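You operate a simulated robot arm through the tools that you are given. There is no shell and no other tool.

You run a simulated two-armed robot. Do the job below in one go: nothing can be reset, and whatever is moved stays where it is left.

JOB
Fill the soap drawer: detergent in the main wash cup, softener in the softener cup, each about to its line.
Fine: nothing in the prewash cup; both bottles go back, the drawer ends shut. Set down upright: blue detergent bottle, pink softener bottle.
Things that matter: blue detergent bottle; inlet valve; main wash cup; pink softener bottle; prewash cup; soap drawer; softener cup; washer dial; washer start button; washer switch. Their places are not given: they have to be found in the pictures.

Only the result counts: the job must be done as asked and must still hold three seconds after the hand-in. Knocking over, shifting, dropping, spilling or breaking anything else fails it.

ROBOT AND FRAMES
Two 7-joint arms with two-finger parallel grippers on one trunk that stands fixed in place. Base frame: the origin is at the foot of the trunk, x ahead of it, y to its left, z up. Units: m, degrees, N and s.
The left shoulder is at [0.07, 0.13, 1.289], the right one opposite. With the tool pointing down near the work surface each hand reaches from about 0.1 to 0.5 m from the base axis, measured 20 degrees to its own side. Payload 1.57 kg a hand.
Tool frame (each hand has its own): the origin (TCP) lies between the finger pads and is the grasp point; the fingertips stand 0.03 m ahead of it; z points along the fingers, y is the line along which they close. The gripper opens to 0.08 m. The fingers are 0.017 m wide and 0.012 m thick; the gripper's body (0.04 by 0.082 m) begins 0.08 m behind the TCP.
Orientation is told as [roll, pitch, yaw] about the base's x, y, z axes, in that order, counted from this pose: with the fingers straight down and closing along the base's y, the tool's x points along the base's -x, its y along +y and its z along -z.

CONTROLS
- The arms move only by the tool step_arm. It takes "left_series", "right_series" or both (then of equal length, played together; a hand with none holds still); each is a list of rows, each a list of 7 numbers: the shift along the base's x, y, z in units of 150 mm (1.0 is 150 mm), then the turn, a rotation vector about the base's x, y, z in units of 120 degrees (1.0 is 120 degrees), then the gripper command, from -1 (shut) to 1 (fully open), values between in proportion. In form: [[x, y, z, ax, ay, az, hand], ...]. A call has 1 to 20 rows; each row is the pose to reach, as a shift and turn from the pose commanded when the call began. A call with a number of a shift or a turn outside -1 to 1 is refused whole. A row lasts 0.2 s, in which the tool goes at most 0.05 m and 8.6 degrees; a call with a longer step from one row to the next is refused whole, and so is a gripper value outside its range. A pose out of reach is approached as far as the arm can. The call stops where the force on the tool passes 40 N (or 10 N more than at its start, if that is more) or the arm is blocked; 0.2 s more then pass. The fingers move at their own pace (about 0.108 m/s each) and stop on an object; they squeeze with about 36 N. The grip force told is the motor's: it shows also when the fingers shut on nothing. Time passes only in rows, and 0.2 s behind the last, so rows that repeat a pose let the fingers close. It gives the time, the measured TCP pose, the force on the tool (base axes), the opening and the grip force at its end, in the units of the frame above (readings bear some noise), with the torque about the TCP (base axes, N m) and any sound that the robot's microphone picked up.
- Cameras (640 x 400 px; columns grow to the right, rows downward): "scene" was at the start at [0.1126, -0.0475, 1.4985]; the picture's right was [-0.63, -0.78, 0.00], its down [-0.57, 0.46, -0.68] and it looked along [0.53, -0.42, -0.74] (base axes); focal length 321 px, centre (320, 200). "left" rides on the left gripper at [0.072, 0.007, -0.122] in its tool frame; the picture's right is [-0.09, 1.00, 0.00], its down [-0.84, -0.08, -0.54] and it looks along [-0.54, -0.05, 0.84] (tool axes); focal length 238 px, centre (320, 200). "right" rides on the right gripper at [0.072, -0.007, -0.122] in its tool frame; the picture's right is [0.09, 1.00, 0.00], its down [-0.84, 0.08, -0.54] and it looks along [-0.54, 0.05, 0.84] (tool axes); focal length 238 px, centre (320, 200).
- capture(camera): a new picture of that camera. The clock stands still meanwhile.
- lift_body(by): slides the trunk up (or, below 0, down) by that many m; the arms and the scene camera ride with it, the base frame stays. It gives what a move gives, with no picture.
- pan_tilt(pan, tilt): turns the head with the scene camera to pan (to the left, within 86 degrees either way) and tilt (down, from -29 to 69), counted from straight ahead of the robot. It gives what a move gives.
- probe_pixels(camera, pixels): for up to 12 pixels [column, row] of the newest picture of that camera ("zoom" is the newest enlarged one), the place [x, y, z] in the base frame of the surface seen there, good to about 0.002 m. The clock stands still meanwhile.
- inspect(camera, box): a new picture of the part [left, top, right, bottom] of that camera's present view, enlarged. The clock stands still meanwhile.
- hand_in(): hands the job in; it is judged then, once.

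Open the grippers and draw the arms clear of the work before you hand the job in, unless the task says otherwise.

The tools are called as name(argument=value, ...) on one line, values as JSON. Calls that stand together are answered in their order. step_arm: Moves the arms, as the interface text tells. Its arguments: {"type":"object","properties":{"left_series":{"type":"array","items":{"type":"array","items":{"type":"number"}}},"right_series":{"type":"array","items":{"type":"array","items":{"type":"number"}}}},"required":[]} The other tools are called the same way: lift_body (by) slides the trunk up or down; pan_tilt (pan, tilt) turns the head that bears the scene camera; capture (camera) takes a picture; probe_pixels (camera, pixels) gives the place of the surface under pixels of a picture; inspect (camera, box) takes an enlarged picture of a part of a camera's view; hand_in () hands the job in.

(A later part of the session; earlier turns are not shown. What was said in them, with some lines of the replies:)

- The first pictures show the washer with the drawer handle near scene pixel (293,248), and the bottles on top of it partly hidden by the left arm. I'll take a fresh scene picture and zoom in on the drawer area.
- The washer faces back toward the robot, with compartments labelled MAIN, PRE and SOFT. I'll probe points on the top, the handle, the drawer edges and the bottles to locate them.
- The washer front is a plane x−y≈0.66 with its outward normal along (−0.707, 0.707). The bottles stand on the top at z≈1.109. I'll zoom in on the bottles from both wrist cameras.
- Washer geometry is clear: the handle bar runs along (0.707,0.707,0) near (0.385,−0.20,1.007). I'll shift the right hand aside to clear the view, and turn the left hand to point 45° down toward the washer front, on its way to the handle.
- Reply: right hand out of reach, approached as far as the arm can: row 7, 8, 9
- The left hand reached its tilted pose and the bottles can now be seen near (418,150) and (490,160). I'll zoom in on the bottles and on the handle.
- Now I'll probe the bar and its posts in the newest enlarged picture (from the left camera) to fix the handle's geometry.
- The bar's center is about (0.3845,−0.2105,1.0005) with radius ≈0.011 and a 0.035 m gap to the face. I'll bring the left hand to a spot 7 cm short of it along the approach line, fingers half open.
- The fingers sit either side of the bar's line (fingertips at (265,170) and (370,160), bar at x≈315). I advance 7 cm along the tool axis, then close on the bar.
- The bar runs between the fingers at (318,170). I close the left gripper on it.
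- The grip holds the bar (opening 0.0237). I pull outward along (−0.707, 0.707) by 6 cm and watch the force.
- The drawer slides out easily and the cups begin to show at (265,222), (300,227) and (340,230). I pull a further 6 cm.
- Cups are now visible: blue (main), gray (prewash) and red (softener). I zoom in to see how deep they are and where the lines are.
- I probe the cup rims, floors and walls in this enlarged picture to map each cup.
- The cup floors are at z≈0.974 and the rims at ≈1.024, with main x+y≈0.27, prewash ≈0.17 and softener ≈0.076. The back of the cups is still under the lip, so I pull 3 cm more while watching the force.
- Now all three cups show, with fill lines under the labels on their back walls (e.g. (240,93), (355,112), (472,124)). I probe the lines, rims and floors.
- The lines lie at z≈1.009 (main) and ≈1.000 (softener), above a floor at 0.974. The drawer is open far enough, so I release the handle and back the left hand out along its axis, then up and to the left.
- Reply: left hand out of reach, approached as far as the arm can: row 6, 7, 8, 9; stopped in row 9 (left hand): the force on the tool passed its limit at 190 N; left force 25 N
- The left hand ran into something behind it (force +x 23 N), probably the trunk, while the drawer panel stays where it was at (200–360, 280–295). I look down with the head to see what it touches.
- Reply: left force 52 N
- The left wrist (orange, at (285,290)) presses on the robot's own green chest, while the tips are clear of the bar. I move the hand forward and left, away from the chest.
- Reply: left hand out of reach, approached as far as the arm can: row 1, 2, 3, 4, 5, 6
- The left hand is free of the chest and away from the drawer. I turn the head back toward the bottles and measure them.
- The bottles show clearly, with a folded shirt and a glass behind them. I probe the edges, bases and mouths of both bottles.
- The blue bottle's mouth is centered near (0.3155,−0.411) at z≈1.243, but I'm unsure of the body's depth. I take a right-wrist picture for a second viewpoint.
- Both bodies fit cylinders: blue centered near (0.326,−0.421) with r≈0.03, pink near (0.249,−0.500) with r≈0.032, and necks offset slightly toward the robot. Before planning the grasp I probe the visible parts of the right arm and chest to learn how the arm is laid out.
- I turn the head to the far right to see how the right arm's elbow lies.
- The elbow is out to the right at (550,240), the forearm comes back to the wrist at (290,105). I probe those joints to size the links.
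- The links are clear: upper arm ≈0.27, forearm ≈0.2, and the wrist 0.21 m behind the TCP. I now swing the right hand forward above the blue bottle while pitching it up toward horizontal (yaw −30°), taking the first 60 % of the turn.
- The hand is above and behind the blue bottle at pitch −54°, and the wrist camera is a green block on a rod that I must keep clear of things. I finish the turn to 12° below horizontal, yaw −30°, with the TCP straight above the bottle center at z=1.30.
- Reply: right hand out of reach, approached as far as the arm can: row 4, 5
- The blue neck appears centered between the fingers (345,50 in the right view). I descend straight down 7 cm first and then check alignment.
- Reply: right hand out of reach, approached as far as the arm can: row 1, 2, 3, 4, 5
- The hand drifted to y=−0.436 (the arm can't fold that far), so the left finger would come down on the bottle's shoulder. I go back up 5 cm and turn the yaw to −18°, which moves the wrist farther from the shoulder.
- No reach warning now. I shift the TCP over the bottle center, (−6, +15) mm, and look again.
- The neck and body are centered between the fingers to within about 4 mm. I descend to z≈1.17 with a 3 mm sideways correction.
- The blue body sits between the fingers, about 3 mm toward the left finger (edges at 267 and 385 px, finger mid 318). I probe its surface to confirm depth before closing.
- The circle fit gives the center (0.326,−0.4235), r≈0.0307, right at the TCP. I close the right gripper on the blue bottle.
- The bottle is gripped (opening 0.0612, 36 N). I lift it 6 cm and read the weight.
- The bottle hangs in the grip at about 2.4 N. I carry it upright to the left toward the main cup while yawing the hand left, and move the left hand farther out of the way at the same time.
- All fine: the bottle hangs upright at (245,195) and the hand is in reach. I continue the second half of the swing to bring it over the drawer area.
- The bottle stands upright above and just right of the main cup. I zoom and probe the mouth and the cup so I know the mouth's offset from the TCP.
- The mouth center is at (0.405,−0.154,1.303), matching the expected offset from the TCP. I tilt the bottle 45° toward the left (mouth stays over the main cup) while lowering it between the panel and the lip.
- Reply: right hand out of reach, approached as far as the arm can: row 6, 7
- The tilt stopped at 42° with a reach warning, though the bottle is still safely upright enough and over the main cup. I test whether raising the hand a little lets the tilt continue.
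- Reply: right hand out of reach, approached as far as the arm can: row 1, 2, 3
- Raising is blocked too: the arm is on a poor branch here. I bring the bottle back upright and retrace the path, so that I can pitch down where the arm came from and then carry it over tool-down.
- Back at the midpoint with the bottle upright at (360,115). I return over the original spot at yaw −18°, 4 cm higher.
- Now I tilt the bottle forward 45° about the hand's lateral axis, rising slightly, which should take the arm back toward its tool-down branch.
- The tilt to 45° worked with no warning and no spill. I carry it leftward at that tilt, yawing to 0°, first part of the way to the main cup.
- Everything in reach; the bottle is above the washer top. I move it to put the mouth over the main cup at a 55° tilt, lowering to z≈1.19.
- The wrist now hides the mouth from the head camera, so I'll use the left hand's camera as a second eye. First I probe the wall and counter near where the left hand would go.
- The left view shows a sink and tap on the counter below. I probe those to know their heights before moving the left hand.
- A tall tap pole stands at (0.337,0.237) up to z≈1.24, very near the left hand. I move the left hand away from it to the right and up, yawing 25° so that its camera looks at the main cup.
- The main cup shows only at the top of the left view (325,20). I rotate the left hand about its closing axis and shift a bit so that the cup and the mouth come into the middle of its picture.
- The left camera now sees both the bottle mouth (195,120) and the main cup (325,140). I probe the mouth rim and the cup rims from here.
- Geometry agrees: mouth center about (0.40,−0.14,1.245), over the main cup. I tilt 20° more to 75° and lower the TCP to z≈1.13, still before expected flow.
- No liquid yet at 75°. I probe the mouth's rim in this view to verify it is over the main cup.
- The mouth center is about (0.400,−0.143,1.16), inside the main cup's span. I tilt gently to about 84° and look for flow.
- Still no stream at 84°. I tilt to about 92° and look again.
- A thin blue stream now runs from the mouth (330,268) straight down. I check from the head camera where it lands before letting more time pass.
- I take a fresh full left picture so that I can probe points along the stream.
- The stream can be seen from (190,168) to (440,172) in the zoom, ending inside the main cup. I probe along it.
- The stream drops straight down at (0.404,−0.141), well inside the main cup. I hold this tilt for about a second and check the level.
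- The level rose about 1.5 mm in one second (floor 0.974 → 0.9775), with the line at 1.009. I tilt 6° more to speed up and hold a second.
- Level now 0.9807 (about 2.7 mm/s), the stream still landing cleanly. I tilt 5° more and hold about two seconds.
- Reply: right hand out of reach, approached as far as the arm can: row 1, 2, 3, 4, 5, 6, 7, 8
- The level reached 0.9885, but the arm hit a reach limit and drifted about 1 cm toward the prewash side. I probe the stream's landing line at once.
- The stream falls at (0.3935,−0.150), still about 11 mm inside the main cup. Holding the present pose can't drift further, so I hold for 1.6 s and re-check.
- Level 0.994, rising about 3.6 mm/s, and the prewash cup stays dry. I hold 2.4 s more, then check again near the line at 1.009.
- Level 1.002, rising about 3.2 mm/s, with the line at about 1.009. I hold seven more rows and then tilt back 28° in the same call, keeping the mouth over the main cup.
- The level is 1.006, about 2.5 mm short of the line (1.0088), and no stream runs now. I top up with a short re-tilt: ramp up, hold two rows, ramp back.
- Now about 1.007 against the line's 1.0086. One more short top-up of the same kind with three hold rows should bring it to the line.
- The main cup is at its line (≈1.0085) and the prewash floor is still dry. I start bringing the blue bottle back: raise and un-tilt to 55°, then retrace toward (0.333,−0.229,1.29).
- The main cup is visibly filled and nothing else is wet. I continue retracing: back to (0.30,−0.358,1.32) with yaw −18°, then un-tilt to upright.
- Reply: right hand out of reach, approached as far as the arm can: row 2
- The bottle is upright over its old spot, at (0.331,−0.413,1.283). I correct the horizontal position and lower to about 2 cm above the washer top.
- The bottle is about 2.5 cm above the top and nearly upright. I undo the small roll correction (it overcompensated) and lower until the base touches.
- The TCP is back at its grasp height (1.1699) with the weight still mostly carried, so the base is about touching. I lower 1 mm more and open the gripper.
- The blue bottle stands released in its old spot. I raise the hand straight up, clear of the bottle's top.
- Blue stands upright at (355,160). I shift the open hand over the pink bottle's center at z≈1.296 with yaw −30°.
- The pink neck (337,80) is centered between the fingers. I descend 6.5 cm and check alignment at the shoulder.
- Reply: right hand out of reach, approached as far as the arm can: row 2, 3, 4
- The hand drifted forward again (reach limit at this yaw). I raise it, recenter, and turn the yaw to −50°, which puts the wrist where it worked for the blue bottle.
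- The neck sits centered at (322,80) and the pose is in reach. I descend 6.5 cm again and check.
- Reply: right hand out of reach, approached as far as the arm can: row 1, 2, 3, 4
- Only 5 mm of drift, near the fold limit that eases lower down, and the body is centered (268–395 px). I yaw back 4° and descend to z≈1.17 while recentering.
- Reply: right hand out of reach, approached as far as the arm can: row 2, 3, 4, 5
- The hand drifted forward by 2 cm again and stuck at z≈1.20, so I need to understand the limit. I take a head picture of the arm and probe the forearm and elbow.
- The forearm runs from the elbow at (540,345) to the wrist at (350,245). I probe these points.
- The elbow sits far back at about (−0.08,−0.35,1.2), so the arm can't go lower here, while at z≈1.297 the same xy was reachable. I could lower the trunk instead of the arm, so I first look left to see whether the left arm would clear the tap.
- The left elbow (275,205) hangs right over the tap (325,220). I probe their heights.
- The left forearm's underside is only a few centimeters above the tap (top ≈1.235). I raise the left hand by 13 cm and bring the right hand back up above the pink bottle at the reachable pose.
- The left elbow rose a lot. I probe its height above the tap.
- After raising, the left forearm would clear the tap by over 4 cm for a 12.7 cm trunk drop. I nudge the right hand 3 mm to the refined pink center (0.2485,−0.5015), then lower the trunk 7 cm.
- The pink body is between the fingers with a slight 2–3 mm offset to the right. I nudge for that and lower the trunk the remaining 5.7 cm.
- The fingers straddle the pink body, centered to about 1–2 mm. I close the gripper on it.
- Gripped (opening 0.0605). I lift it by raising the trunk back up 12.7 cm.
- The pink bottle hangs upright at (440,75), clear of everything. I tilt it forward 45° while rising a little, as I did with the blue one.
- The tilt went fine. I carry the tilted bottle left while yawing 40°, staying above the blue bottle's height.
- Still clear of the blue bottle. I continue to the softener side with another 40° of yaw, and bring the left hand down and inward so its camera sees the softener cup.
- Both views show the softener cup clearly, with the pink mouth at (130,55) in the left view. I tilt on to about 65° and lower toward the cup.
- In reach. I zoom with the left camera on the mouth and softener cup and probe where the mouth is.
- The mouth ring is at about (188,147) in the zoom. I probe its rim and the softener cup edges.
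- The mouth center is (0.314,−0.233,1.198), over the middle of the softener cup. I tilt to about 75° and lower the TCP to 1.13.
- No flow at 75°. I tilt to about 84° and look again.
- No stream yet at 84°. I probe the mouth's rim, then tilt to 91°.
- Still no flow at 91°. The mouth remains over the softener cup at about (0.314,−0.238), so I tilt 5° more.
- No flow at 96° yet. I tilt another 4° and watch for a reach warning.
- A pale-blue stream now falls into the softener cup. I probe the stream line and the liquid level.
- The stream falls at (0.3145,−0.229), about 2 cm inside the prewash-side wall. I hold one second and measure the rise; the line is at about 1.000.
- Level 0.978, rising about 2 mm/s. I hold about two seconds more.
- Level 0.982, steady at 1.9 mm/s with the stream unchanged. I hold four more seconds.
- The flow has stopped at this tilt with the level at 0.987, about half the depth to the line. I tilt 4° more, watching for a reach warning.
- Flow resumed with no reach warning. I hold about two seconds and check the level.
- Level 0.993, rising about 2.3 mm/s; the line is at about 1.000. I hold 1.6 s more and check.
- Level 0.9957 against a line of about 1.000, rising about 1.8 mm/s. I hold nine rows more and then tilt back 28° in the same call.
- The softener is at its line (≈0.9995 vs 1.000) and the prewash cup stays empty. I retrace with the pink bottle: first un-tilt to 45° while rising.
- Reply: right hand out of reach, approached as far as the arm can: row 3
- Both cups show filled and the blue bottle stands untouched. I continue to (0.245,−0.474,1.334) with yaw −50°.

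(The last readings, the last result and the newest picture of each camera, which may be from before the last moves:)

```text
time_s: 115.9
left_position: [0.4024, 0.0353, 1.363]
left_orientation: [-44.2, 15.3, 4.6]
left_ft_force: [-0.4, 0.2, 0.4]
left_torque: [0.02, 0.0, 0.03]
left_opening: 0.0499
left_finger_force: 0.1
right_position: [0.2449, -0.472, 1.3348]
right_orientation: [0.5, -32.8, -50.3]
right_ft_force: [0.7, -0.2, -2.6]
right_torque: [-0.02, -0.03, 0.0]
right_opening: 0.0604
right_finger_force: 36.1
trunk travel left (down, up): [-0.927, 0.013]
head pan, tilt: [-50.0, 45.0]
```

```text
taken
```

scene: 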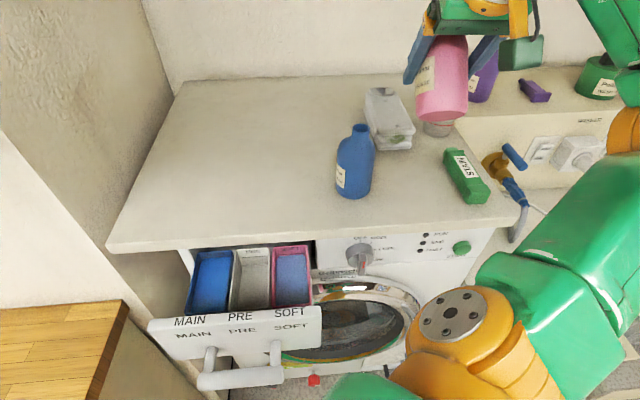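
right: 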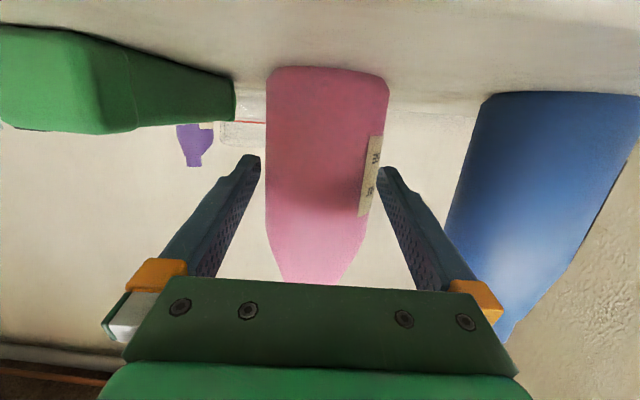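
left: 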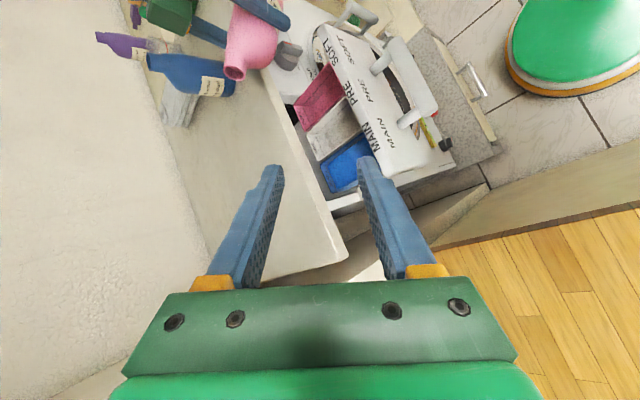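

The hand is in place, but the elbow has swung out to the right front this time. I turn the head to check what lies near it.

pan_tilt(pan=-80, tilt=30)

capture(camera="scene")

```text
time_s: 116.8
left_position: [0.403, 0.0356, 1.3642]
left_orientation: [-44.2, 15.3, 4.6]
left_ft_force: [-0.2, 0.5, -0.5]
left_torque: [0.0, -0.02, 0.04]
left_opening: 0.05
left_finger_force: 0.2
right_position: [0.2455, -0.4714, 1.3343]
right_orientation: [0.6, -32.7, -50.2]
right_ft_force: [0.5, 0.1, -1.2]
right_torque: [-0.01, 0.02, 0.03]
right_opening: 0.0605
right_finger_force: 35.7
trunk travel left (down, up): [-0.927, 0.013]
head pan, tilt: [-80.0, 30.0]
```

```text
taken
```

scene: 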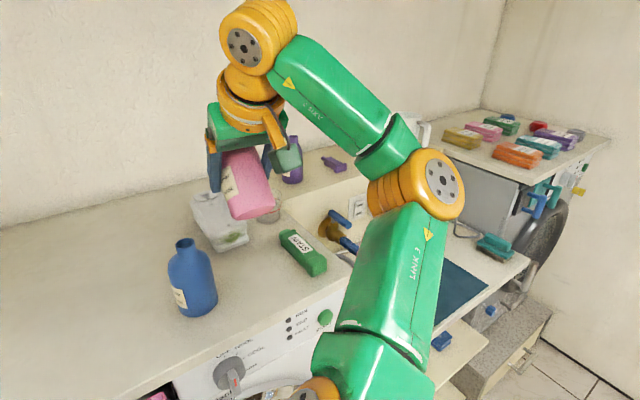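

I probe the elbow and forearm in this view.

probe_pixels(camera="scene", pixels=[[443, 180], [395, 195], [330, 90], [245, 45], [400, 260], [335, 225], [365, 350], [300, 250], [250, 185]])

```text
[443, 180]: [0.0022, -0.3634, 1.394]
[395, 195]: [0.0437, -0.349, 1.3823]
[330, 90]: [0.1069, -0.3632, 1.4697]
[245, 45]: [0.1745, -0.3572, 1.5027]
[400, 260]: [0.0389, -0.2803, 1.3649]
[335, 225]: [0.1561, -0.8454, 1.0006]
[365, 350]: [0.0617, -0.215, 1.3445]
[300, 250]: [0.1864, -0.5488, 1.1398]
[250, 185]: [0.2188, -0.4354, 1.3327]
```

The elbow is at about (0.0,−0.38,1.38), clear of everything. I un-tilt the pink bottle to upright above its spot.

step_arm(right_series=[[0.004, -0.034, -0.02, -0.048, -0.04, 0, -1], [0.009, -0.068, -0.05, -0.096, -0.08, 0, -1], [0.013, -0.103, -0.1, -0.144, -0.12, 0, -1], [0.017, -0.137, -0.15, -0.192, -0.16, 0, -1], [0.022, -0.171, -0.2, -0.24, -0.2, 0, -1], [0.026, -0.205, -0.244, -0.288, -0.24, 0, -1], [0.026, -0.205, -0.244, -0.288, -0.24, 0, -1]])

capture(camera="scene")

capture(camera="right")

```text
time_s: 118.4
left_position: [0.4043, 0.0349, 1.3632]
left_orientation: [-44.2, 15.4, 4.4]
left_ft_force: [0.6, -0.3, -0.3]
left_torque: [0.01, -0.03, 0.01]
left_opening: 0.0499
left_finger_force: 0.0
right_position: [0.2508, -0.5019, 1.2979]
right_orientation: [0.8, -77.7, -50.4]
right_ft_force: [0.2, 0.8, -1.4]
right_torque: [0.03, -0.03, 0.0]
right_opening: 0.0603
right_finger_force: 36.0
trunk travel left (down, up): [-0.927, 0.013]
head pan, tilt: [-80.0, 30.0]
```

```text
taken
```

scene: 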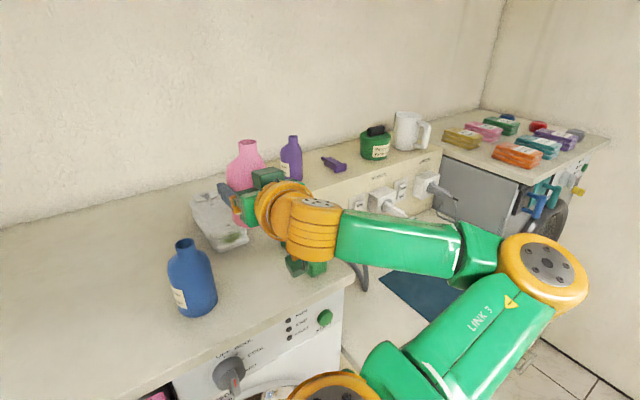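

```text
taken
```

right: 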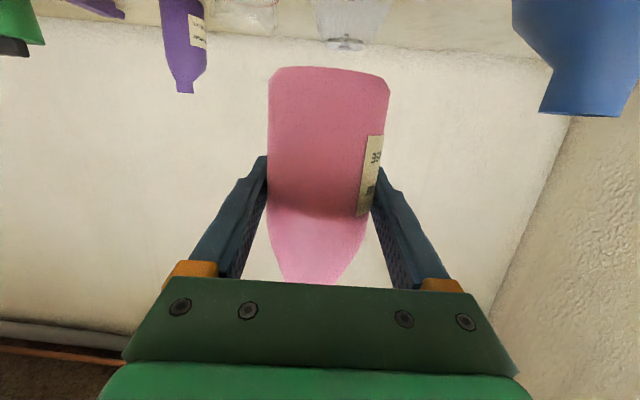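

Upright and back over the spot, within 2 mm of the pick-up pose. I nudge x by −1.5 mm and lower the trunk 12 cm.

step_arm(right_series=[[-0.01, 0, 0, 0, 0, 0, -1], [-0.01, 0, 0, 0, 0, 0, -1]])

lift_body(by=-0.12)

capture(camera="right")

```text
time_s: 119.0
left_position: [0.4027, 0.0356, 1.3628]
left_orientation: [-44.2, 15.3, 4.5]
left_ft_force: [0.5, -0.4, -0.4]
left_torque: [0.01, -0.03, 0.0]
left_opening: 0.0502
left_finger_force: 0.0
right_position: [0.2491, -0.5019, 1.2967]
right_orientation: [0.7, -77.6, -50.3]
right_ft_force: [0.1, -0.3, -1.9]
right_torque: [0.02, 0.02, 0.0]
right_opening: 0.0604
right_finger_force: 36.1
trunk travel left (down, up): [-0.927, 0.013]
head pan, tilt: [-80.0, 30.0]
```

```text
time_s: 120.5
left_position: [0.4032, 0.0352, 1.2436]
left_orientation: [-44.3, 15.3, 4.5]
left_ft_force: [0.0, 0.0, -0.3]
left_torque: [-0.01, 0.0, 0.0]
left_opening: 0.0501
left_finger_force: 0.1
right_position: [0.2496, -0.5021, 1.1771]
right_orientation: [0.8, -77.8, -50.3]
right_ft_force: [0.2, 0.0, -1.1]
right_torque: [0.0, 0.01, 0.03]
right_opening: 0.0605
right_finger_force: 36.2
trunk travel left (down, up): [-0.807, 0.133]
head pan, tilt: [-80.0, 30.0]
```

```text
taken
```

right: 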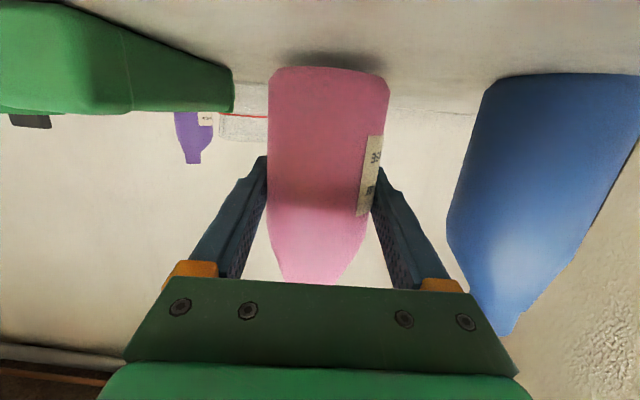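

About 6 mm remain (shadow gap under the base). I lower the trunk 6 mm.

lift_body(by=-0.006)

```text
time_s: 121.1
left_position: [0.4029, 0.0354, 1.2378]
left_orientation: [-44.2, 15.2, 4.5]
left_ft_force: [0.6, -0.5, -0.7]
left_torque: [0.03, -0.04, 0.01]
left_opening: 0.05
left_finger_force: 0.0
right_position: [0.2495, -0.5021, 1.1711]
right_orientation: [0.8, -77.7, -50.3]
right_ft_force: [0.3, -0.3, -1.5]
right_torque: [-0.01, 0.0, -0.01]
right_opening: 0.0605
right_finger_force: 36.1
trunk travel left (down, up): [-0.801, 0.139]
head pan, tilt: [-80.0, 30.0]
```

z is 1.171, right at the pick-up height. I go down 1 mm more so it surely rests, then open the gripper.

lift_body(by=-0.001)

step_arm(right_series=[[0, 0, 0, 0, 0, 0, 0.6], [0, 0, 0, 0, 0, 0, 0.8], [0, 0, 0, 0, 0, 0, 1], [0, 0, 0, 0, 0, 0, 1]])

capture(camera="right")

capture(camera="scene")

```text
time_s: 121.6
left_position: [0.4039, 0.0368, 1.2366]
left_orientation: [-44.2, 15.3, 4.5]
left_ft_force: [0.4, -0.4, -0.5]
left_torque: [-0.04, -0.02, -0.01]
left_opening: 0.0498
left_finger_force: 0.1
right_position: [0.2497, -0.501, 1.1711]
right_orientation: [0.5, -77.9, -50.1]
right_ft_force: [0.5, -1.8, 4.7]
right_torque: [-0.1, 0.06, 0.05]
right_opening: 0.0605
right_finger_force: 35.8
trunk travel left (down, up): [-0.8, 0.14]
head pan, tilt: [-80.0, 30.0]
```

```text
time_s: 122.6
left_position: [0.4018, 0.0358, 1.2366]
left_orientation: [-44.1, 15.3, 4.5]
left_ft_force: [0.6, 0.2, 0.9]
left_torque: [0.02, -0.01, -0.05]
left_opening: 0.0501
left_finger_force: 0.1
right_position: [0.2482, -0.5012, 1.1695]
right_orientation: [0.7, -77.7, -50.4]
right_ft_force: [0.4, 0.1, 0.0]
right_torque: [-0.03, 0.0, 0.03]
right_opening: 0.0799
right_finger_force: 0.0
trunk travel left (down, up): [-0.8, 0.14]
head pan, tilt: [-80.0, 30.0]
```

```text
taken
```

right: 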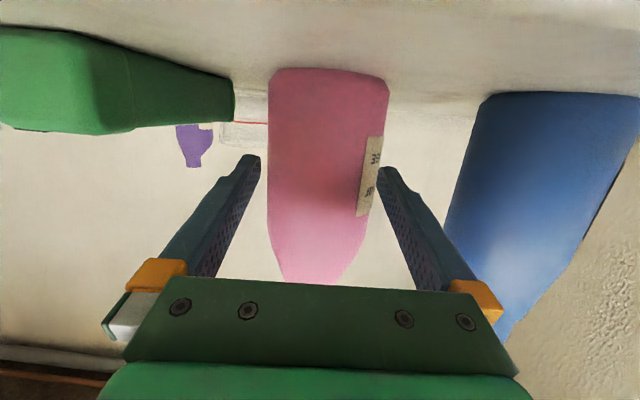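

```text
taken
```

scene: 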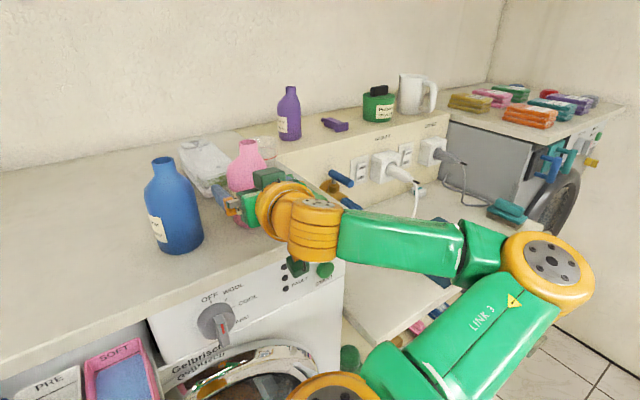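

The pink bottle stands released between the open fingers. I raise the trunk 12.7 cm to lift the hand clear of it.

lift_body(by=0.127)

capture(camera="scene")

capture(camera="right")

```text
time_s: 124.2
left_position: [0.4026, 0.0347, 1.364]
left_orientation: [-44.3, 15.4, 4.5]
left_ft_force: [0.6, 0.3, -0.2]
left_torque: [-0.02, 0.01, 0.01]
left_opening: 0.0502
left_finger_force: 0.1
right_position: [0.2494, -0.5015, 1.297]
right_orientation: [0.6, -77.7, -50.2]
right_ft_force: [0.0, -0.3, -1.2]
right_torque: [-0.02, 0.01, 0.0]
right_opening: 0.0801
right_finger_force: 0.1
trunk travel left (down, up): [-0.927, 0.013]
head pan, tilt: [-80.0, 30.0]
```

```text
taken
```

scene: 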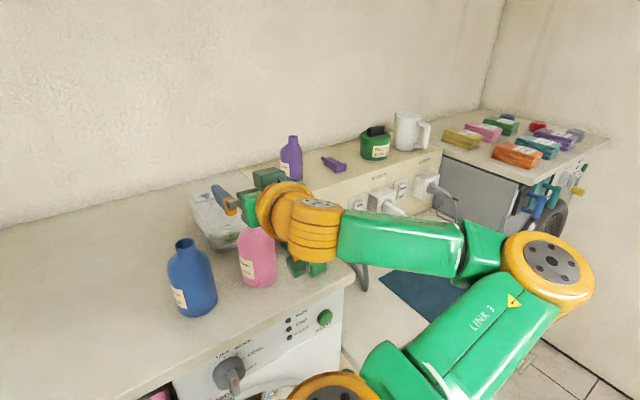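

```text
taken
```

right: 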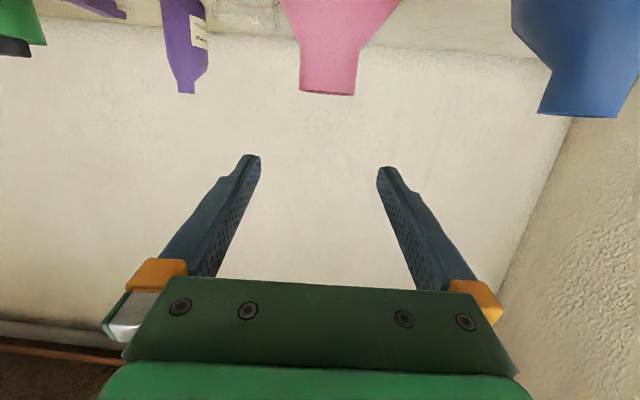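

Both bottles stand upright. I withdraw the right hand: first pitch it down 45° while moving up and back.

step_arm(right_series=[[-0.004, 0.035, 0.1, 0.03, 0.025, 0, 1], [-0.009, 0.07, 0.17, 0.082, 0.068, 0, 1], [-0.013, 0.105, 0.22, 0.134, 0.111, 0, 1], [-0.018, 0.14, 0.25, 0.186, 0.154, 0, 1], [-0.022, 0.175, 0.27, 0.238, 0.198, 0, 1], [-0.027, 0.21, 0.28, 0.288, 0.24, 0, 1]])

step_arm(right_series=[[-0.06, 0.1, 0, 0.015, 0.032, 0.05, 1], [-0.13, 0.22, 0, 0.03, 0.064, 0.101, 1], [-0.2, 0.34, 0, 0.045, 0.096, 0.152, 1], [-0.27, 0.46, 0, 0.06, 0.129, 0.202, 1], [-0.35, 0.58, -0.05, 0.075, 0.161, 0.253, 1], [-0.43, 0.7, -0.1, 0.09, 0.193, 0.303, 1], [-0.52, 0.8, -0.15, 0.105, 0.225, 0.354, 1], [-0.6, 0.87, -0.2, 0.1198, 0.257, 0.4046, 1]])

pan_tilt(pan=-45, tilt=48)

capture(camera="scene")

```text
time_s: 125.5
left_position: [0.4041, 0.036, 1.363]
left_orientation: [-44.2, 15.4, 4.5]
left_ft_force: [0.1, -0.8, 0.0]
left_torque: [0.01, -0.02, -0.02]
left_opening: 0.05
left_finger_force: 0.0
right_position: [0.2464, -0.4701, 1.339]
right_orientation: [0.5, -32.6, -50.1]
right_ft_force: [1.5, -0.4, -0.7]
right_torque: [0.02, 0.02, 0.0]
right_opening: 0.0801
right_finger_force: 0.0
trunk travel left (down, up): [-0.927, 0.013]
head pan, tilt: [-80.0, 30.0]
```

```text
time_s: 127.3
left_position: [0.403, 0.0358, 1.3636]
left_orientation: [-44.2, 15.3, 4.6]
left_ft_force: [0.1, -0.1, 0.5]
left_torque: [0.02, 0.01, -0.01]
left_opening: 0.0499
left_finger_force: 0.0
right_position: [0.1577, -0.3317, 1.3031]
right_orientation: [0.6, 0.3, 0.0]
right_ft_force: [0.1, -0.4, 0.5]
right_torque: [-0.02, 0.0, -0.01]
right_opening: 0.0803
right_finger_force: 0.1
right hand out of reach, approached as far as the arm can: row 8
trunk travel left (down, up): [-0.927, 0.013]
head pan, tilt: [-80.0, 30.0]
```

```text
time_s: 128.4
left_position: [0.4028, 0.0351, 1.3632]
left_orientation: [-44.2, 15.2, 4.5]
left_ft_force: [0.1, -0.1, 0.8]
left_torque: [-0.03, 0.0, -0.01]
left_opening: 0.0498
left_finger_force: 0.1
right_position: [0.1578, -0.3331, 1.3043]
right_orientation: [0.4, 0.3, -0.2]
right_ft_force: [0.6, 0.4, 0.2]
right_torque: [-0.02, -0.02, -0.01]
right_opening: 0.0801
right_finger_force: 0.0
trunk travel left (down, up): [-0.927, 0.013]
head pan, tilt: [-45.0, 48.0]
```

```text
taken
```

scene: 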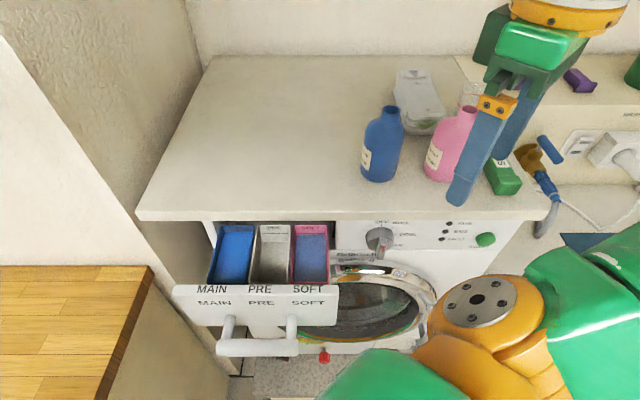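

Both cups are filled and both bottles upright, so only the drawer remains. I turn the left hand back (−25° about its closing axis), close its fingers, and bring it toward the drawer front from the upper left.

step_arm(left_series=[[-0.084, -0.047, -0.15, 0.0065, -0.029, 0.0295, -0.5], [-0.168, -0.093, -0.3, 0.013, -0.058, 0.059, -1], [-0.252, -0.14, -0.45, 0.0196, -0.087, 0.0884, -1], [-0.336, -0.187, -0.6, 0.026, -0.116, 0.118, -1], [-0.42, -0.233, -0.753, 0.0327, -0.1448, 0.1473, -1], [-0.42, -0.233, -0.753, 0.0327, -0.1448, 0.1473, -1]])

capture(camera="scene")

probe_pixels(camera="scene", pixels=[[180, 292], [335, 290], [255, 292], [260, 310], [225, 345], [290, 345], [255, 348]])

```text
time_s: 129.8
left_position: [0.3409, 0.0016, 1.2494]
left_orientation: [-44.4, -2.4, 22.4]
left_ft_force: [0.0, 0.4, -0.2]
left_torque: [-0.03, -0.01, -0.02]
left_opening: 0.0
left_finger_force: 21.2
right_position: [0.158, -0.3324, 1.304]
right_orientation: [0.5, 0.2, -0.1]
right_ft_force: [-0.7, -0.1, -0.1]
right_torque: [-0.01, 0.01, -0.03]
right_opening: 0.0802
right_finger_force: 0.1
trunk travel left (down, up): [-0.927, 0.013]
head pan, tilt: [-45.0, 48.0]
```

```text
taken
```

scene: 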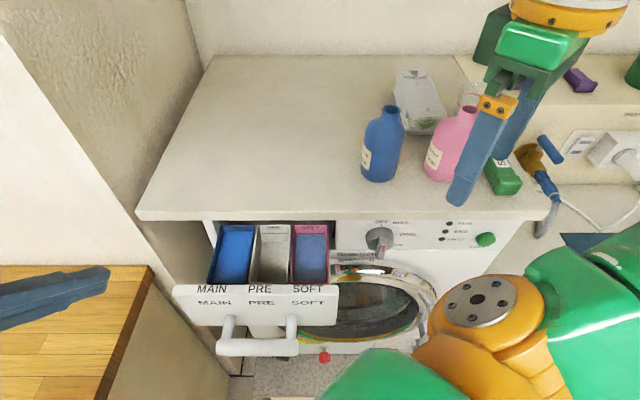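

```text
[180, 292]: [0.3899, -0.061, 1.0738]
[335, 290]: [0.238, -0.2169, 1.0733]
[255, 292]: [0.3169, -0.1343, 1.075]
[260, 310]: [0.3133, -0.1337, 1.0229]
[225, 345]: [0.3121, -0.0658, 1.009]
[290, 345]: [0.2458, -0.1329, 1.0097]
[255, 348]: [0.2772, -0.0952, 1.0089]
```

The panel's front face is at x−y≈0.448 and the bar's at ≈0.384. I lower the closed left hand to (0.31,−0.04,1.10).

step_arm(left_series=[[-0.041, -0.055, -0.2, 0, 0, 0, -1], [-0.083, -0.111, -0.4, 0, 0, 0, -1], [-0.124, -0.166, -0.6, 0, 0, 0, -1], [-0.166, -0.222, -0.8, 0, 0, 0, -1], [-0.207, -0.277, -0.996, 0, 0, 0, -1], [-0.207, -0.277, -0.996, 0, 0, 0, -1]])

capture(camera="scene")

capture(camera="left")

```text
time_s: 131.2
left_position: [0.3112, -0.0421, 1.1021]
left_orientation: [-44.4, -2.5, 22.4]
left_ft_force: [0.3, 0.6, 0.2]
left_torque: [-0.03, -0.01, -0.03]
left_opening: 0.0001
left_finger_force: 21.2
right_position: [0.1578, -0.3325, 1.3036]
right_orientation: [0.4, 0.2, -0.3]
right_ft_force: [0.3, 0.0, -0.7]
right_torque: [0.01, -0.02, 0.01]
right_opening: 0.08
right_finger_force: 0.1
trunk travel left (down, up): [-0.927, 0.013]
head pan, tilt: [-45.0, 48.0]
```

```text
taken
```

scene: 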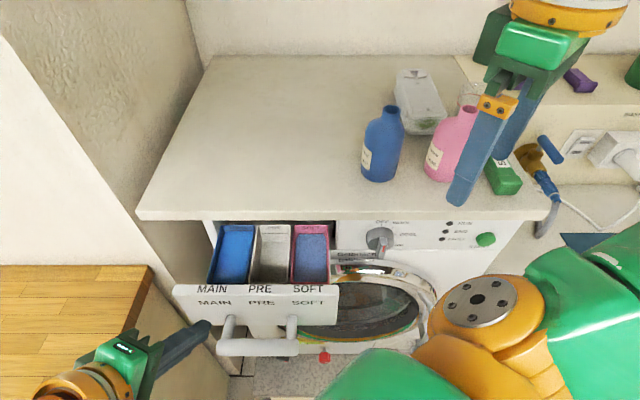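

```text
taken
```

left: 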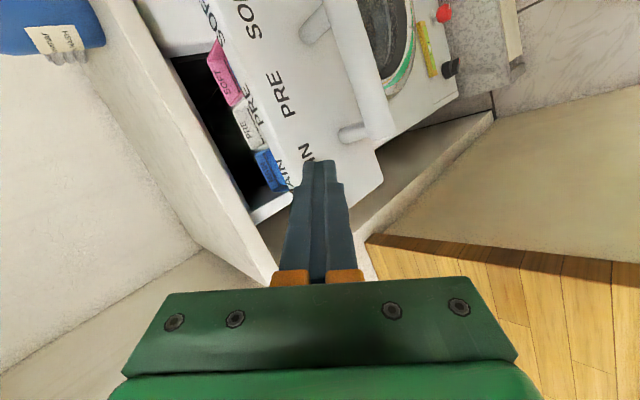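

The fist is up-left of the handle. I move it to the middle of the panel, just above the bar and about 2 cm in front of the face.

step_arm(left_series=[[-0.05, -0.085, -0.05, 0, 0, 0, -1], [-0.1, -0.17, -0.12, 0, 0, 0, -1], [-0.155, -0.255, -0.2, 0, 0, 0, -1], [-0.207, -0.34, -0.28, 0, 0, 0, -1], [-0.207, -0.34, -0.28, 0, 0, 0, -1]])

capture(camera="scene")

capture(camera="left")

```text
time_s: 132.4
left_position: [0.2791, -0.0934, 1.0589]
left_orientation: [-44.4, -2.5, 22.3]
left_ft_force: [-0.4, -0.9, 0.6]
left_torque: [-0.02, -0.01, -0.02]
left_opening: 0.0
left_finger_force: 21.0
right_position: [0.1582, -0.3319, 1.3037]
right_orientation: [0.4, 0.2, -0.2]
right_ft_force: [-0.4, -0.7, 1.1]
right_torque: [0.03, 0.01, 0.02]
right_opening: 0.0804
right_finger_force: 0.1
trunk travel left (down, up): [-0.927, 0.013]
head pan, tilt: [-45.0, 48.0]
```

```text
taken
```

scene: 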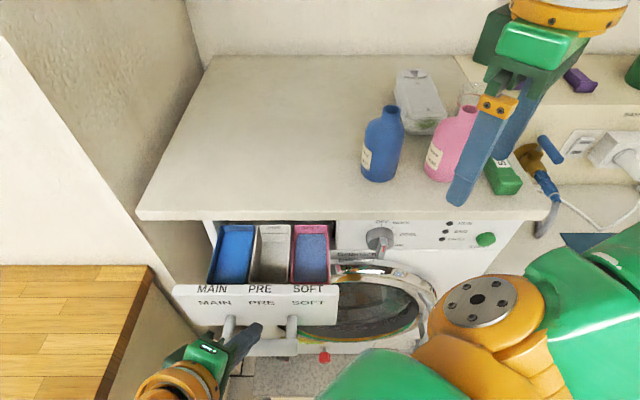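

```text
taken
```

left: 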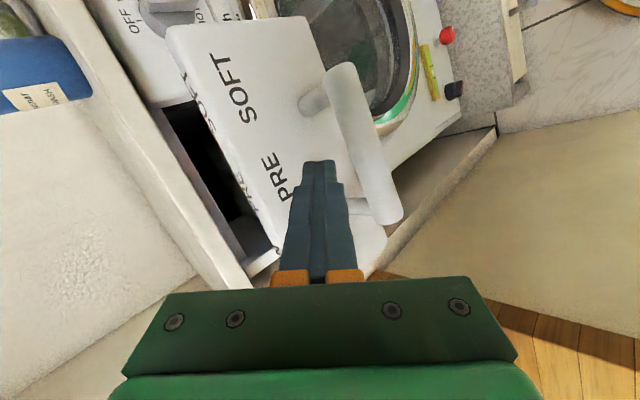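

The fist points at the panel between the handle posts. I push along (0.707,−0.707) slowly, 1 cm per row for 10 cm.

step_arm(left_series=[[0.047, -0.047, 0, 0, 0, 0, -1], [0.094, -0.094, 0, 0, 0, 0, -1], [0.141, -0.141, 0, 0, 0, 0, -1], [0.188, -0.188, 0, 0, 0, 0, -1], [0.236, -0.236, 0, 0, 0, 0, -1], [0.283, -0.283, 0, 0, 0, 0, -1], [0.33, -0.33, 0, 0, 0, 0, -1], [0.377, -0.377, 0, 0, 0, 0, -1], [0.424, -0.424, 0, 0, 0, 0, -1], [0.471, -0.471, 0, 0, 0, 0, -1]])

capture(camera="scene")

```text
time_s: 134.6
left_position: [0.3479, -0.1629, 1.0579]
left_orientation: [-44.5, -2.3, 22.2]
left_ft_force: [-1.4, 1.7, 1.3]
left_torque: [0.02, 0.02, -0.03]
left_opening: 0.0001
left_finger_force: 21.6
right_position: [0.1575, -0.3321, 1.3036]
right_orientation: [0.4, 0.2, -0.3]
right_ft_force: [-0.8, 0.7, 0.8]
right_torque: [-0.01, -0.02, -0.02]
right_opening: 0.0799
right_finger_force: 0.1
trunk travel left (down, up): [-0.927, 0.013]
head pan, tilt: [-45.0, 48.0]
```

```text
taken
```

scene: 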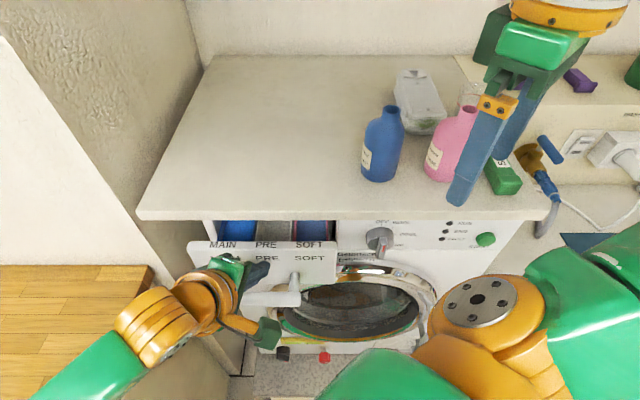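

The drawer slides in smoothly with only about 2 N. About 7.5 cm remain, so I keep pushing, more slowly at the end.

step_arm(left_series=[[0.047, -0.047, 0, 0, 0, 0, -1], [0.094, -0.094, 0, 0, 0, 0, -1], [0.141, -0.141, 0, 0, 0, 0, -1], [0.188, -0.188, 0, 0, 0, 0, -1], [0.236, -0.236, 0, 0, 0, 0, -1], [0.283, -0.283, 0, 0, 0, 0, -1], [0.315, -0.315, 0, 0, 0, 0, -1], [0.335, -0.335, 0, 0, 0, 0, -1], [0.35, -0.35, 0, 0, 0, 0, -1], [0.355, -0.355, 0, 0, 0, 0, -1]])

capture(camera="scene")

capture(camera="left")

```text
time_s: 136.8
left_position: [0.4012, -0.2144, 1.0585]
left_orientation: [-44.4, -2.5, 22.3]
left_ft_force: [-0.4, 0.5, -0.1]
left_torque: [0.04, -0.02, 0.05]
left_opening: 0.0
left_finger_force: 21.1
right_position: [0.1592, -0.3316, 1.3045]
right_orientation: [0.5, 0.2, -0.2]
right_ft_force: [0.3, 0.8, -0.5]
right_torque: [-0.04, -0.01, 0.02]
right_opening: 0.0796
right_finger_force: 0.1
trunk travel left (down, up): [-0.927, 0.013]
head pan, tilt: [-45.0, 48.0]
```

```text
taken
```

scene: 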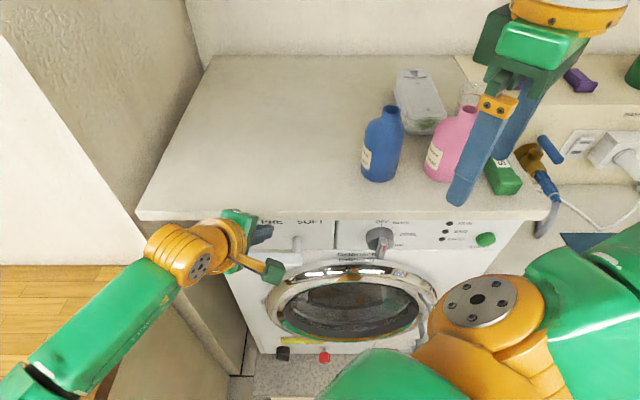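

```text
taken
```

left: 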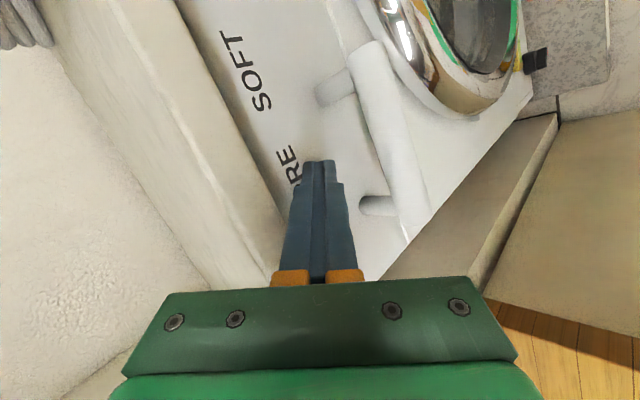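

It looks almost flush. I probe the drawer face and bar to compare them with the closed values (face x−y≈0.66, bar ≈0.585).

probe_pixels(camera="left", pixels=[[300, 60], [290, 110], [270, 40], [380, 90], [395, 180], [355, 230], [330, 120]])

probe_pixels(camera="scene", pixels=[[325, 232], [345, 232], [315, 245], [300, 240], [345, 242]])

```text
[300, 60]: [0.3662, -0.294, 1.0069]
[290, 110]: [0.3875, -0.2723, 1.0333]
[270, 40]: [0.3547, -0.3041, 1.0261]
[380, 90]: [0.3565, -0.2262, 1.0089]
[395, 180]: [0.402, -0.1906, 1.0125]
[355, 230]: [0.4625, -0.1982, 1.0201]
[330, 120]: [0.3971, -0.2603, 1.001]
```

```text
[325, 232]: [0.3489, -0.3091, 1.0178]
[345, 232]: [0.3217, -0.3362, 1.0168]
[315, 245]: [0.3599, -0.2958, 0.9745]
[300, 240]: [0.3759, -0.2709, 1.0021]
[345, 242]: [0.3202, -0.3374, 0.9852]
```

The face is now at x−y≈0.659, flush with the fixed panel beside it (0.658), and the bar is at its closed position. I press 4 mm more to make sure it's fully home.

step_arm(left_series=[[0.009, -0.009, 0, 0, 0, 0, -1], [0.019, -0.019, 0, 0, 0, 0, -1], [0.019, -0.019, 0, 0, 0, 0, -1]])

```text
time_s: 137.6
left_position: [0.4023, -0.2159, 1.0598]
left_orientation: [-44.4, -2.4, 22.3]
left_ft_force: [-10.4, 8.1, -12.4]
left_torque: [0.41, 0.38, -0.07]
left_opening: 0.0002
left_finger_force: 21.0
right_position: [0.1562, -0.3295, 1.3037]
right_orientation: [0.2, 0.1, -0.2]
right_ft_force: [0.0, -0.6, 0.5]
right_torque: [-0.01, 0.02, 0.0]
right_opening: 0.0802
right_finger_force: 0.1
trunk travel left (down, up): [-0.927, 0.013]
head pan, tilt: [-45.0, 48.0]
```

The resistance rose to about 13 N, so the drawer is fully home. I back the fist straight out 9 cm along (−0.707, 0.707).

step_arm(left_series=[[-0.047, 0.047, -0.005, 0, 0, 0, -1], [-0.11, 0.11, -0.005, 0, 0, 0, -1], [-0.19, 0.19, 0, 0, 0, 0, -1], [-0.28, 0.28, 0, 0, 0, 0, -1], [-0.36, 0.36, 0.05, 0, 0, 0, -1], [-0.42, 0.42, 0.1, 0, 0, 0, -1]])

capture(camera="scene")

capture(camera="left")

```text
time_s: 139.0
left_position: [0.3402, -0.1545, 1.0752]
left_orientation: [-44.6, -2.3, 22.2]
left_ft_force: [-0.1, -0.6, 0.0]
left_torque: [0.01, 0.0, 0.01]
left_opening: 0.0
left_finger_force: 21.5
right_position: [0.1575, -0.3317, 1.3045]
right_orientation: [0.3, 0.2, -0.1]
right_ft_force: [-1.0, 0.5, 0.6]
right_torque: [-0.03, -0.01, 0.01]
right_opening: 0.0803
right_finger_force: 0.0
trunk travel left (down, up): [-0.927, 0.013]
head pan, tilt: [-45.0, 48.0]
```

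```text
taken
```

scene: 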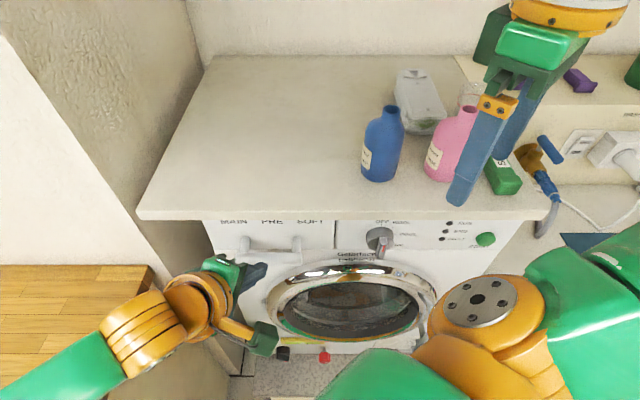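

```text
taken
```

left: 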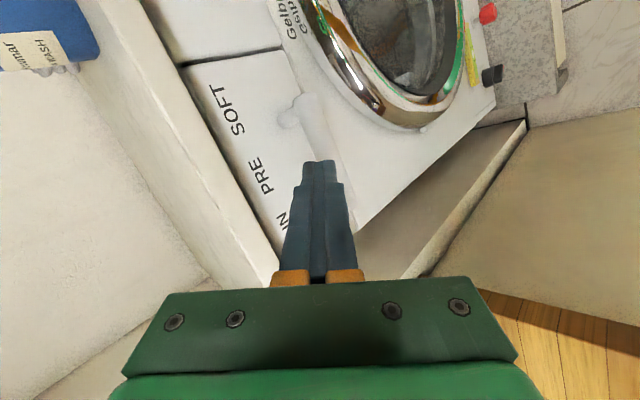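

The drawer is shut: only the front with its handle shows at (270,242). I move the left hand up and left away from the washer, then open its fingers.

step_arm(left_series=[[-0.03, 0.13, 0.1, 0, 0, 0, -1], [-0.06, 0.26, 0.2, 0, 0, 0, -1], [-0.09, 0.39, 0.3, 0, 0, 0, -1], [-0.12, 0.52, 0.4, 0, 0, 0, -1], [-0.133, 0.63, 0.5, 0, 0, 0, -1]])

step_arm(left_series=[[0.03, 0.08, 0.17, 0, 0, 0, -0.5], [0.06, 0.17, 0.33, 0, 0, 0, 0.2], [0.1, 0.26, 0.5, 0, 0, 0, 0.6], [0.13, 0.35, 0.66, 0, 0, 0, 1], [0.13, 0.4, 0.7, 0, 0, 0, 1], [0.13, 0.4, 0.7, 0, 0, 0, 1]])

capture(camera="scene")

inspect(camera="scene", box=[190, 200, 380, 310])

```text
time_s: 140.2
left_position: [0.3199, -0.0605, 1.1492]
left_orientation: [-44.3, -2.4, 22.3]
left_ft_force: [0.5, 1.3, 0.9]
left_torque: [0.0, 0.0, 0.01]
left_opening: 0.0
left_finger_force: 21.3
right_position: [0.1576, -0.3318, 1.3031]
right_orientation: [0.4, 0.2, -0.2]
right_ft_force: [0.2, -0.8, 0.1]
right_torque: [0.03, 0.0, -0.02]
right_opening: 0.0801
right_finger_force: 0.2
trunk travel left (down, up): [-0.927, 0.013]
head pan, tilt: [-45.0, 48.0]
```

```text
time_s: 141.6
left_position: [0.3402, -0.0007, 1.2545]
left_orientation: [-44.4, -2.5, 22.3]
left_ft_force: [0.4, 0.3, 0.2]
left_torque: [0.03, -0.01, 0.03]
left_opening: 0.0799
left_finger_force: 0.2
right_position: [0.1583, -0.3321, 1.3045]
right_orientation: [0.4, 0.2, -0.2]
right_ft_force: [0.6, -0.5, 0.6]
right_torque: [-0.03, -0.03, -0.01]
right_opening: 0.08
right_finger_force: 0.1
trunk travel left (down, up): [-0.927, 0.013]
head pan, tilt: [-45.0, 48.0]
```

```text
taken
```

scene: 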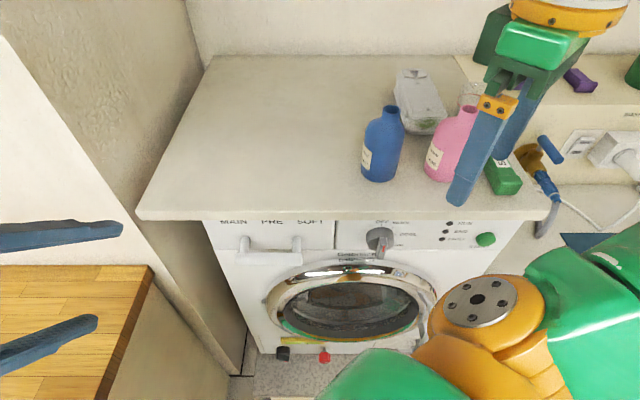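

```text
3.37 times, centred on (285, 255) of scene
```

zoom: 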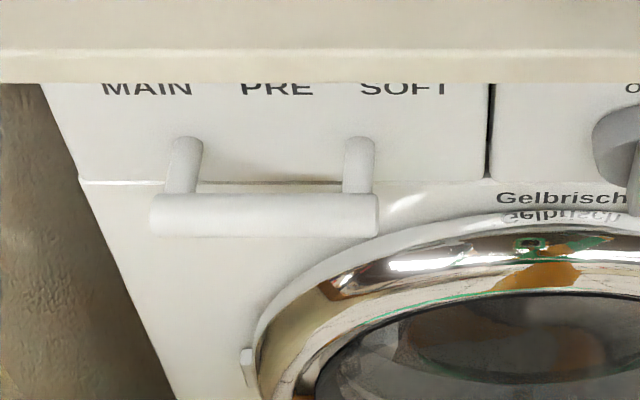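

The drawer front looks flush with the machine. I probe it against the fixed front and check both bottles one last time.

probe_pixels(camera="zoom", pixels=[[270, 130], [120, 150], [450, 140], [540, 150], [260, 215], [170, 215], [365, 215], [150, 250]])

inspect(camera="scene", box=[330, 60, 570, 270])

```text
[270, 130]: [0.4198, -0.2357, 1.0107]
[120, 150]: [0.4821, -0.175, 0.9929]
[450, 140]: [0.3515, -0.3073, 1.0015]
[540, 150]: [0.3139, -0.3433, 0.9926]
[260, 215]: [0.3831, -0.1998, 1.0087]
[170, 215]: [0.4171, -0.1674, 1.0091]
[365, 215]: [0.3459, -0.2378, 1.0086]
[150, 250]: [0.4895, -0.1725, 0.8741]
```

```text
1.90 times, centred on (450, 165) of scene
```

zoom: 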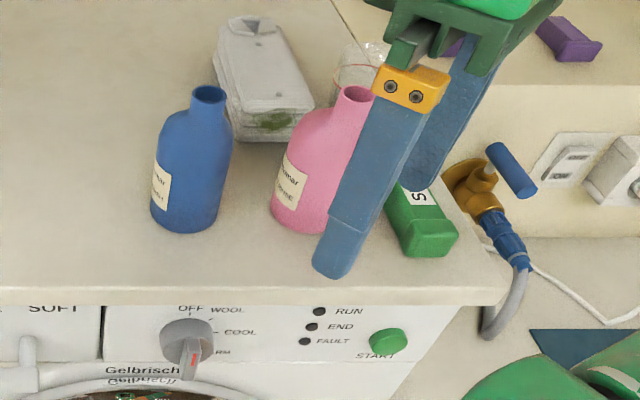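

The drawer face (x−y≈0.657) and bar (≈0.584) match their closed values, and both bottles stand upright in place with the dial unchanged. I draw the right hand back to its starting pose, away from the bottles.

step_arm(right_series=[[0.03, 0.16, 0.01, 0, 0, 0, 1], [0.06, 0.32, 0.02, 0, 0, 0, 1], [0.09, 0.48, 0.03, 0, 0, 0, 1], [0.12, 0.64, 0.04, 0, 0, 0, 1], [0.15, 0.8, 0.04, 0, 0, 0, 1], [0.15, 0.8, 0.04, 0, 0, 0, 1]])

pan_tilt(pan=-52, tilt=45)

capture(camera="scene")

capture(camera="right")

```text
time_s: 143.0
left_position: [0.3405, -0.001, 1.2548]
left_orientation: [-44.4, -2.4, 22.3]
left_ft_force: [0.4, -1.1, -1.4]
left_torque: [-0.02, -0.02, 0.02]
left_opening: 0.08
left_finger_force: 0.1
right_position: [0.1814, -0.2131, 1.3097]
right_orientation: [0.4, 0.2, -0.3]
right_ft_force: [-0.4, 0.1, -0.6]
right_torque: [-0.01, 0.02, 0.0]
right_opening: 0.0801
right_finger_force: 0.2
trunk travel left (down, up): [-0.927, 0.013]
head pan, tilt: [-45.0, 48.0]
```

```text
time_s: 143.6
left_position: [0.3402, -0.0013, 1.2545]
left_orientation: [-44.4, -2.4, 22.3]
left_ft_force: [0.0, 0.2, -0.7]
left_torque: [0.0, 0.0, -0.02]
left_opening: 0.0798
left_finger_force: 0.1
right_position: [0.1817, -0.2121, 1.3105]
right_orientation: [0.6, 0.3, -0.3]
right_ft_force: [-0.8, -0.8, 0.0]
right_torque: [0.01, 0.03, -0.03]
right_opening: 0.0801
right_finger_force: 0.0
trunk travel left (down, up): [-0.927, 0.013]
head pan, tilt: [-52.0, 45.0]
```

```text
taken
```

scene: 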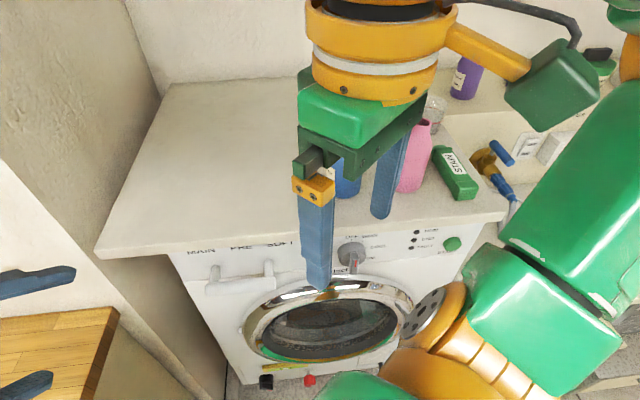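

```text
taken
```

right: 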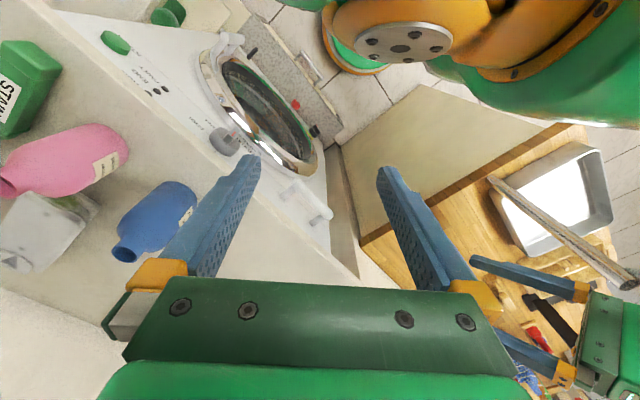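

The right view now matches the starting picture: both bottles are upright in their places, the drawer is shut, and both arms are clear with open grippers. Both cups were at their lines and the prewash cup was empty when I last looked, before closing the drawer, so I hand the job in.

hand_in()

```text
The job is handed in.
```

The soap drawer is filled and shut. I've handed the job in, but no verdict has come back.

| Item | State at the end |
|---|---|
| Main wash cup | Detergent at about z = 1.0085 m; the line is at about 1.009 m |
| Softener cup | Softener at about z = 0.9992 m; the line is at about 1.000 m |
| Prewash cup | No liquid seen in it |
| Bottles | Both upright, back within about 2 mm of where I picked them up |
| Drawer | Face flush with the fixed front and bar at its starting position; I pressed until it met about 13 N |

I read the cup levels with the drawer open. After shutting it I could only check from outside, so nothing inside was seen again. Readings are good to about 2 mm.

- **Left wrist contact:** early on, after I let go of the handle, the left wrist ran into the robot's own chest at 190 N. The drawer did not shift and nothing else was touched.
- **Closing push:** the reading at the end of the push also showed about 12 N downward on the left fist. It may have brushed the underside of the washer's top edge.

Both grippers are open and the arms are drawn clear. The dial looked unchanged, and nothing touched the start button, switch or inlet valve.
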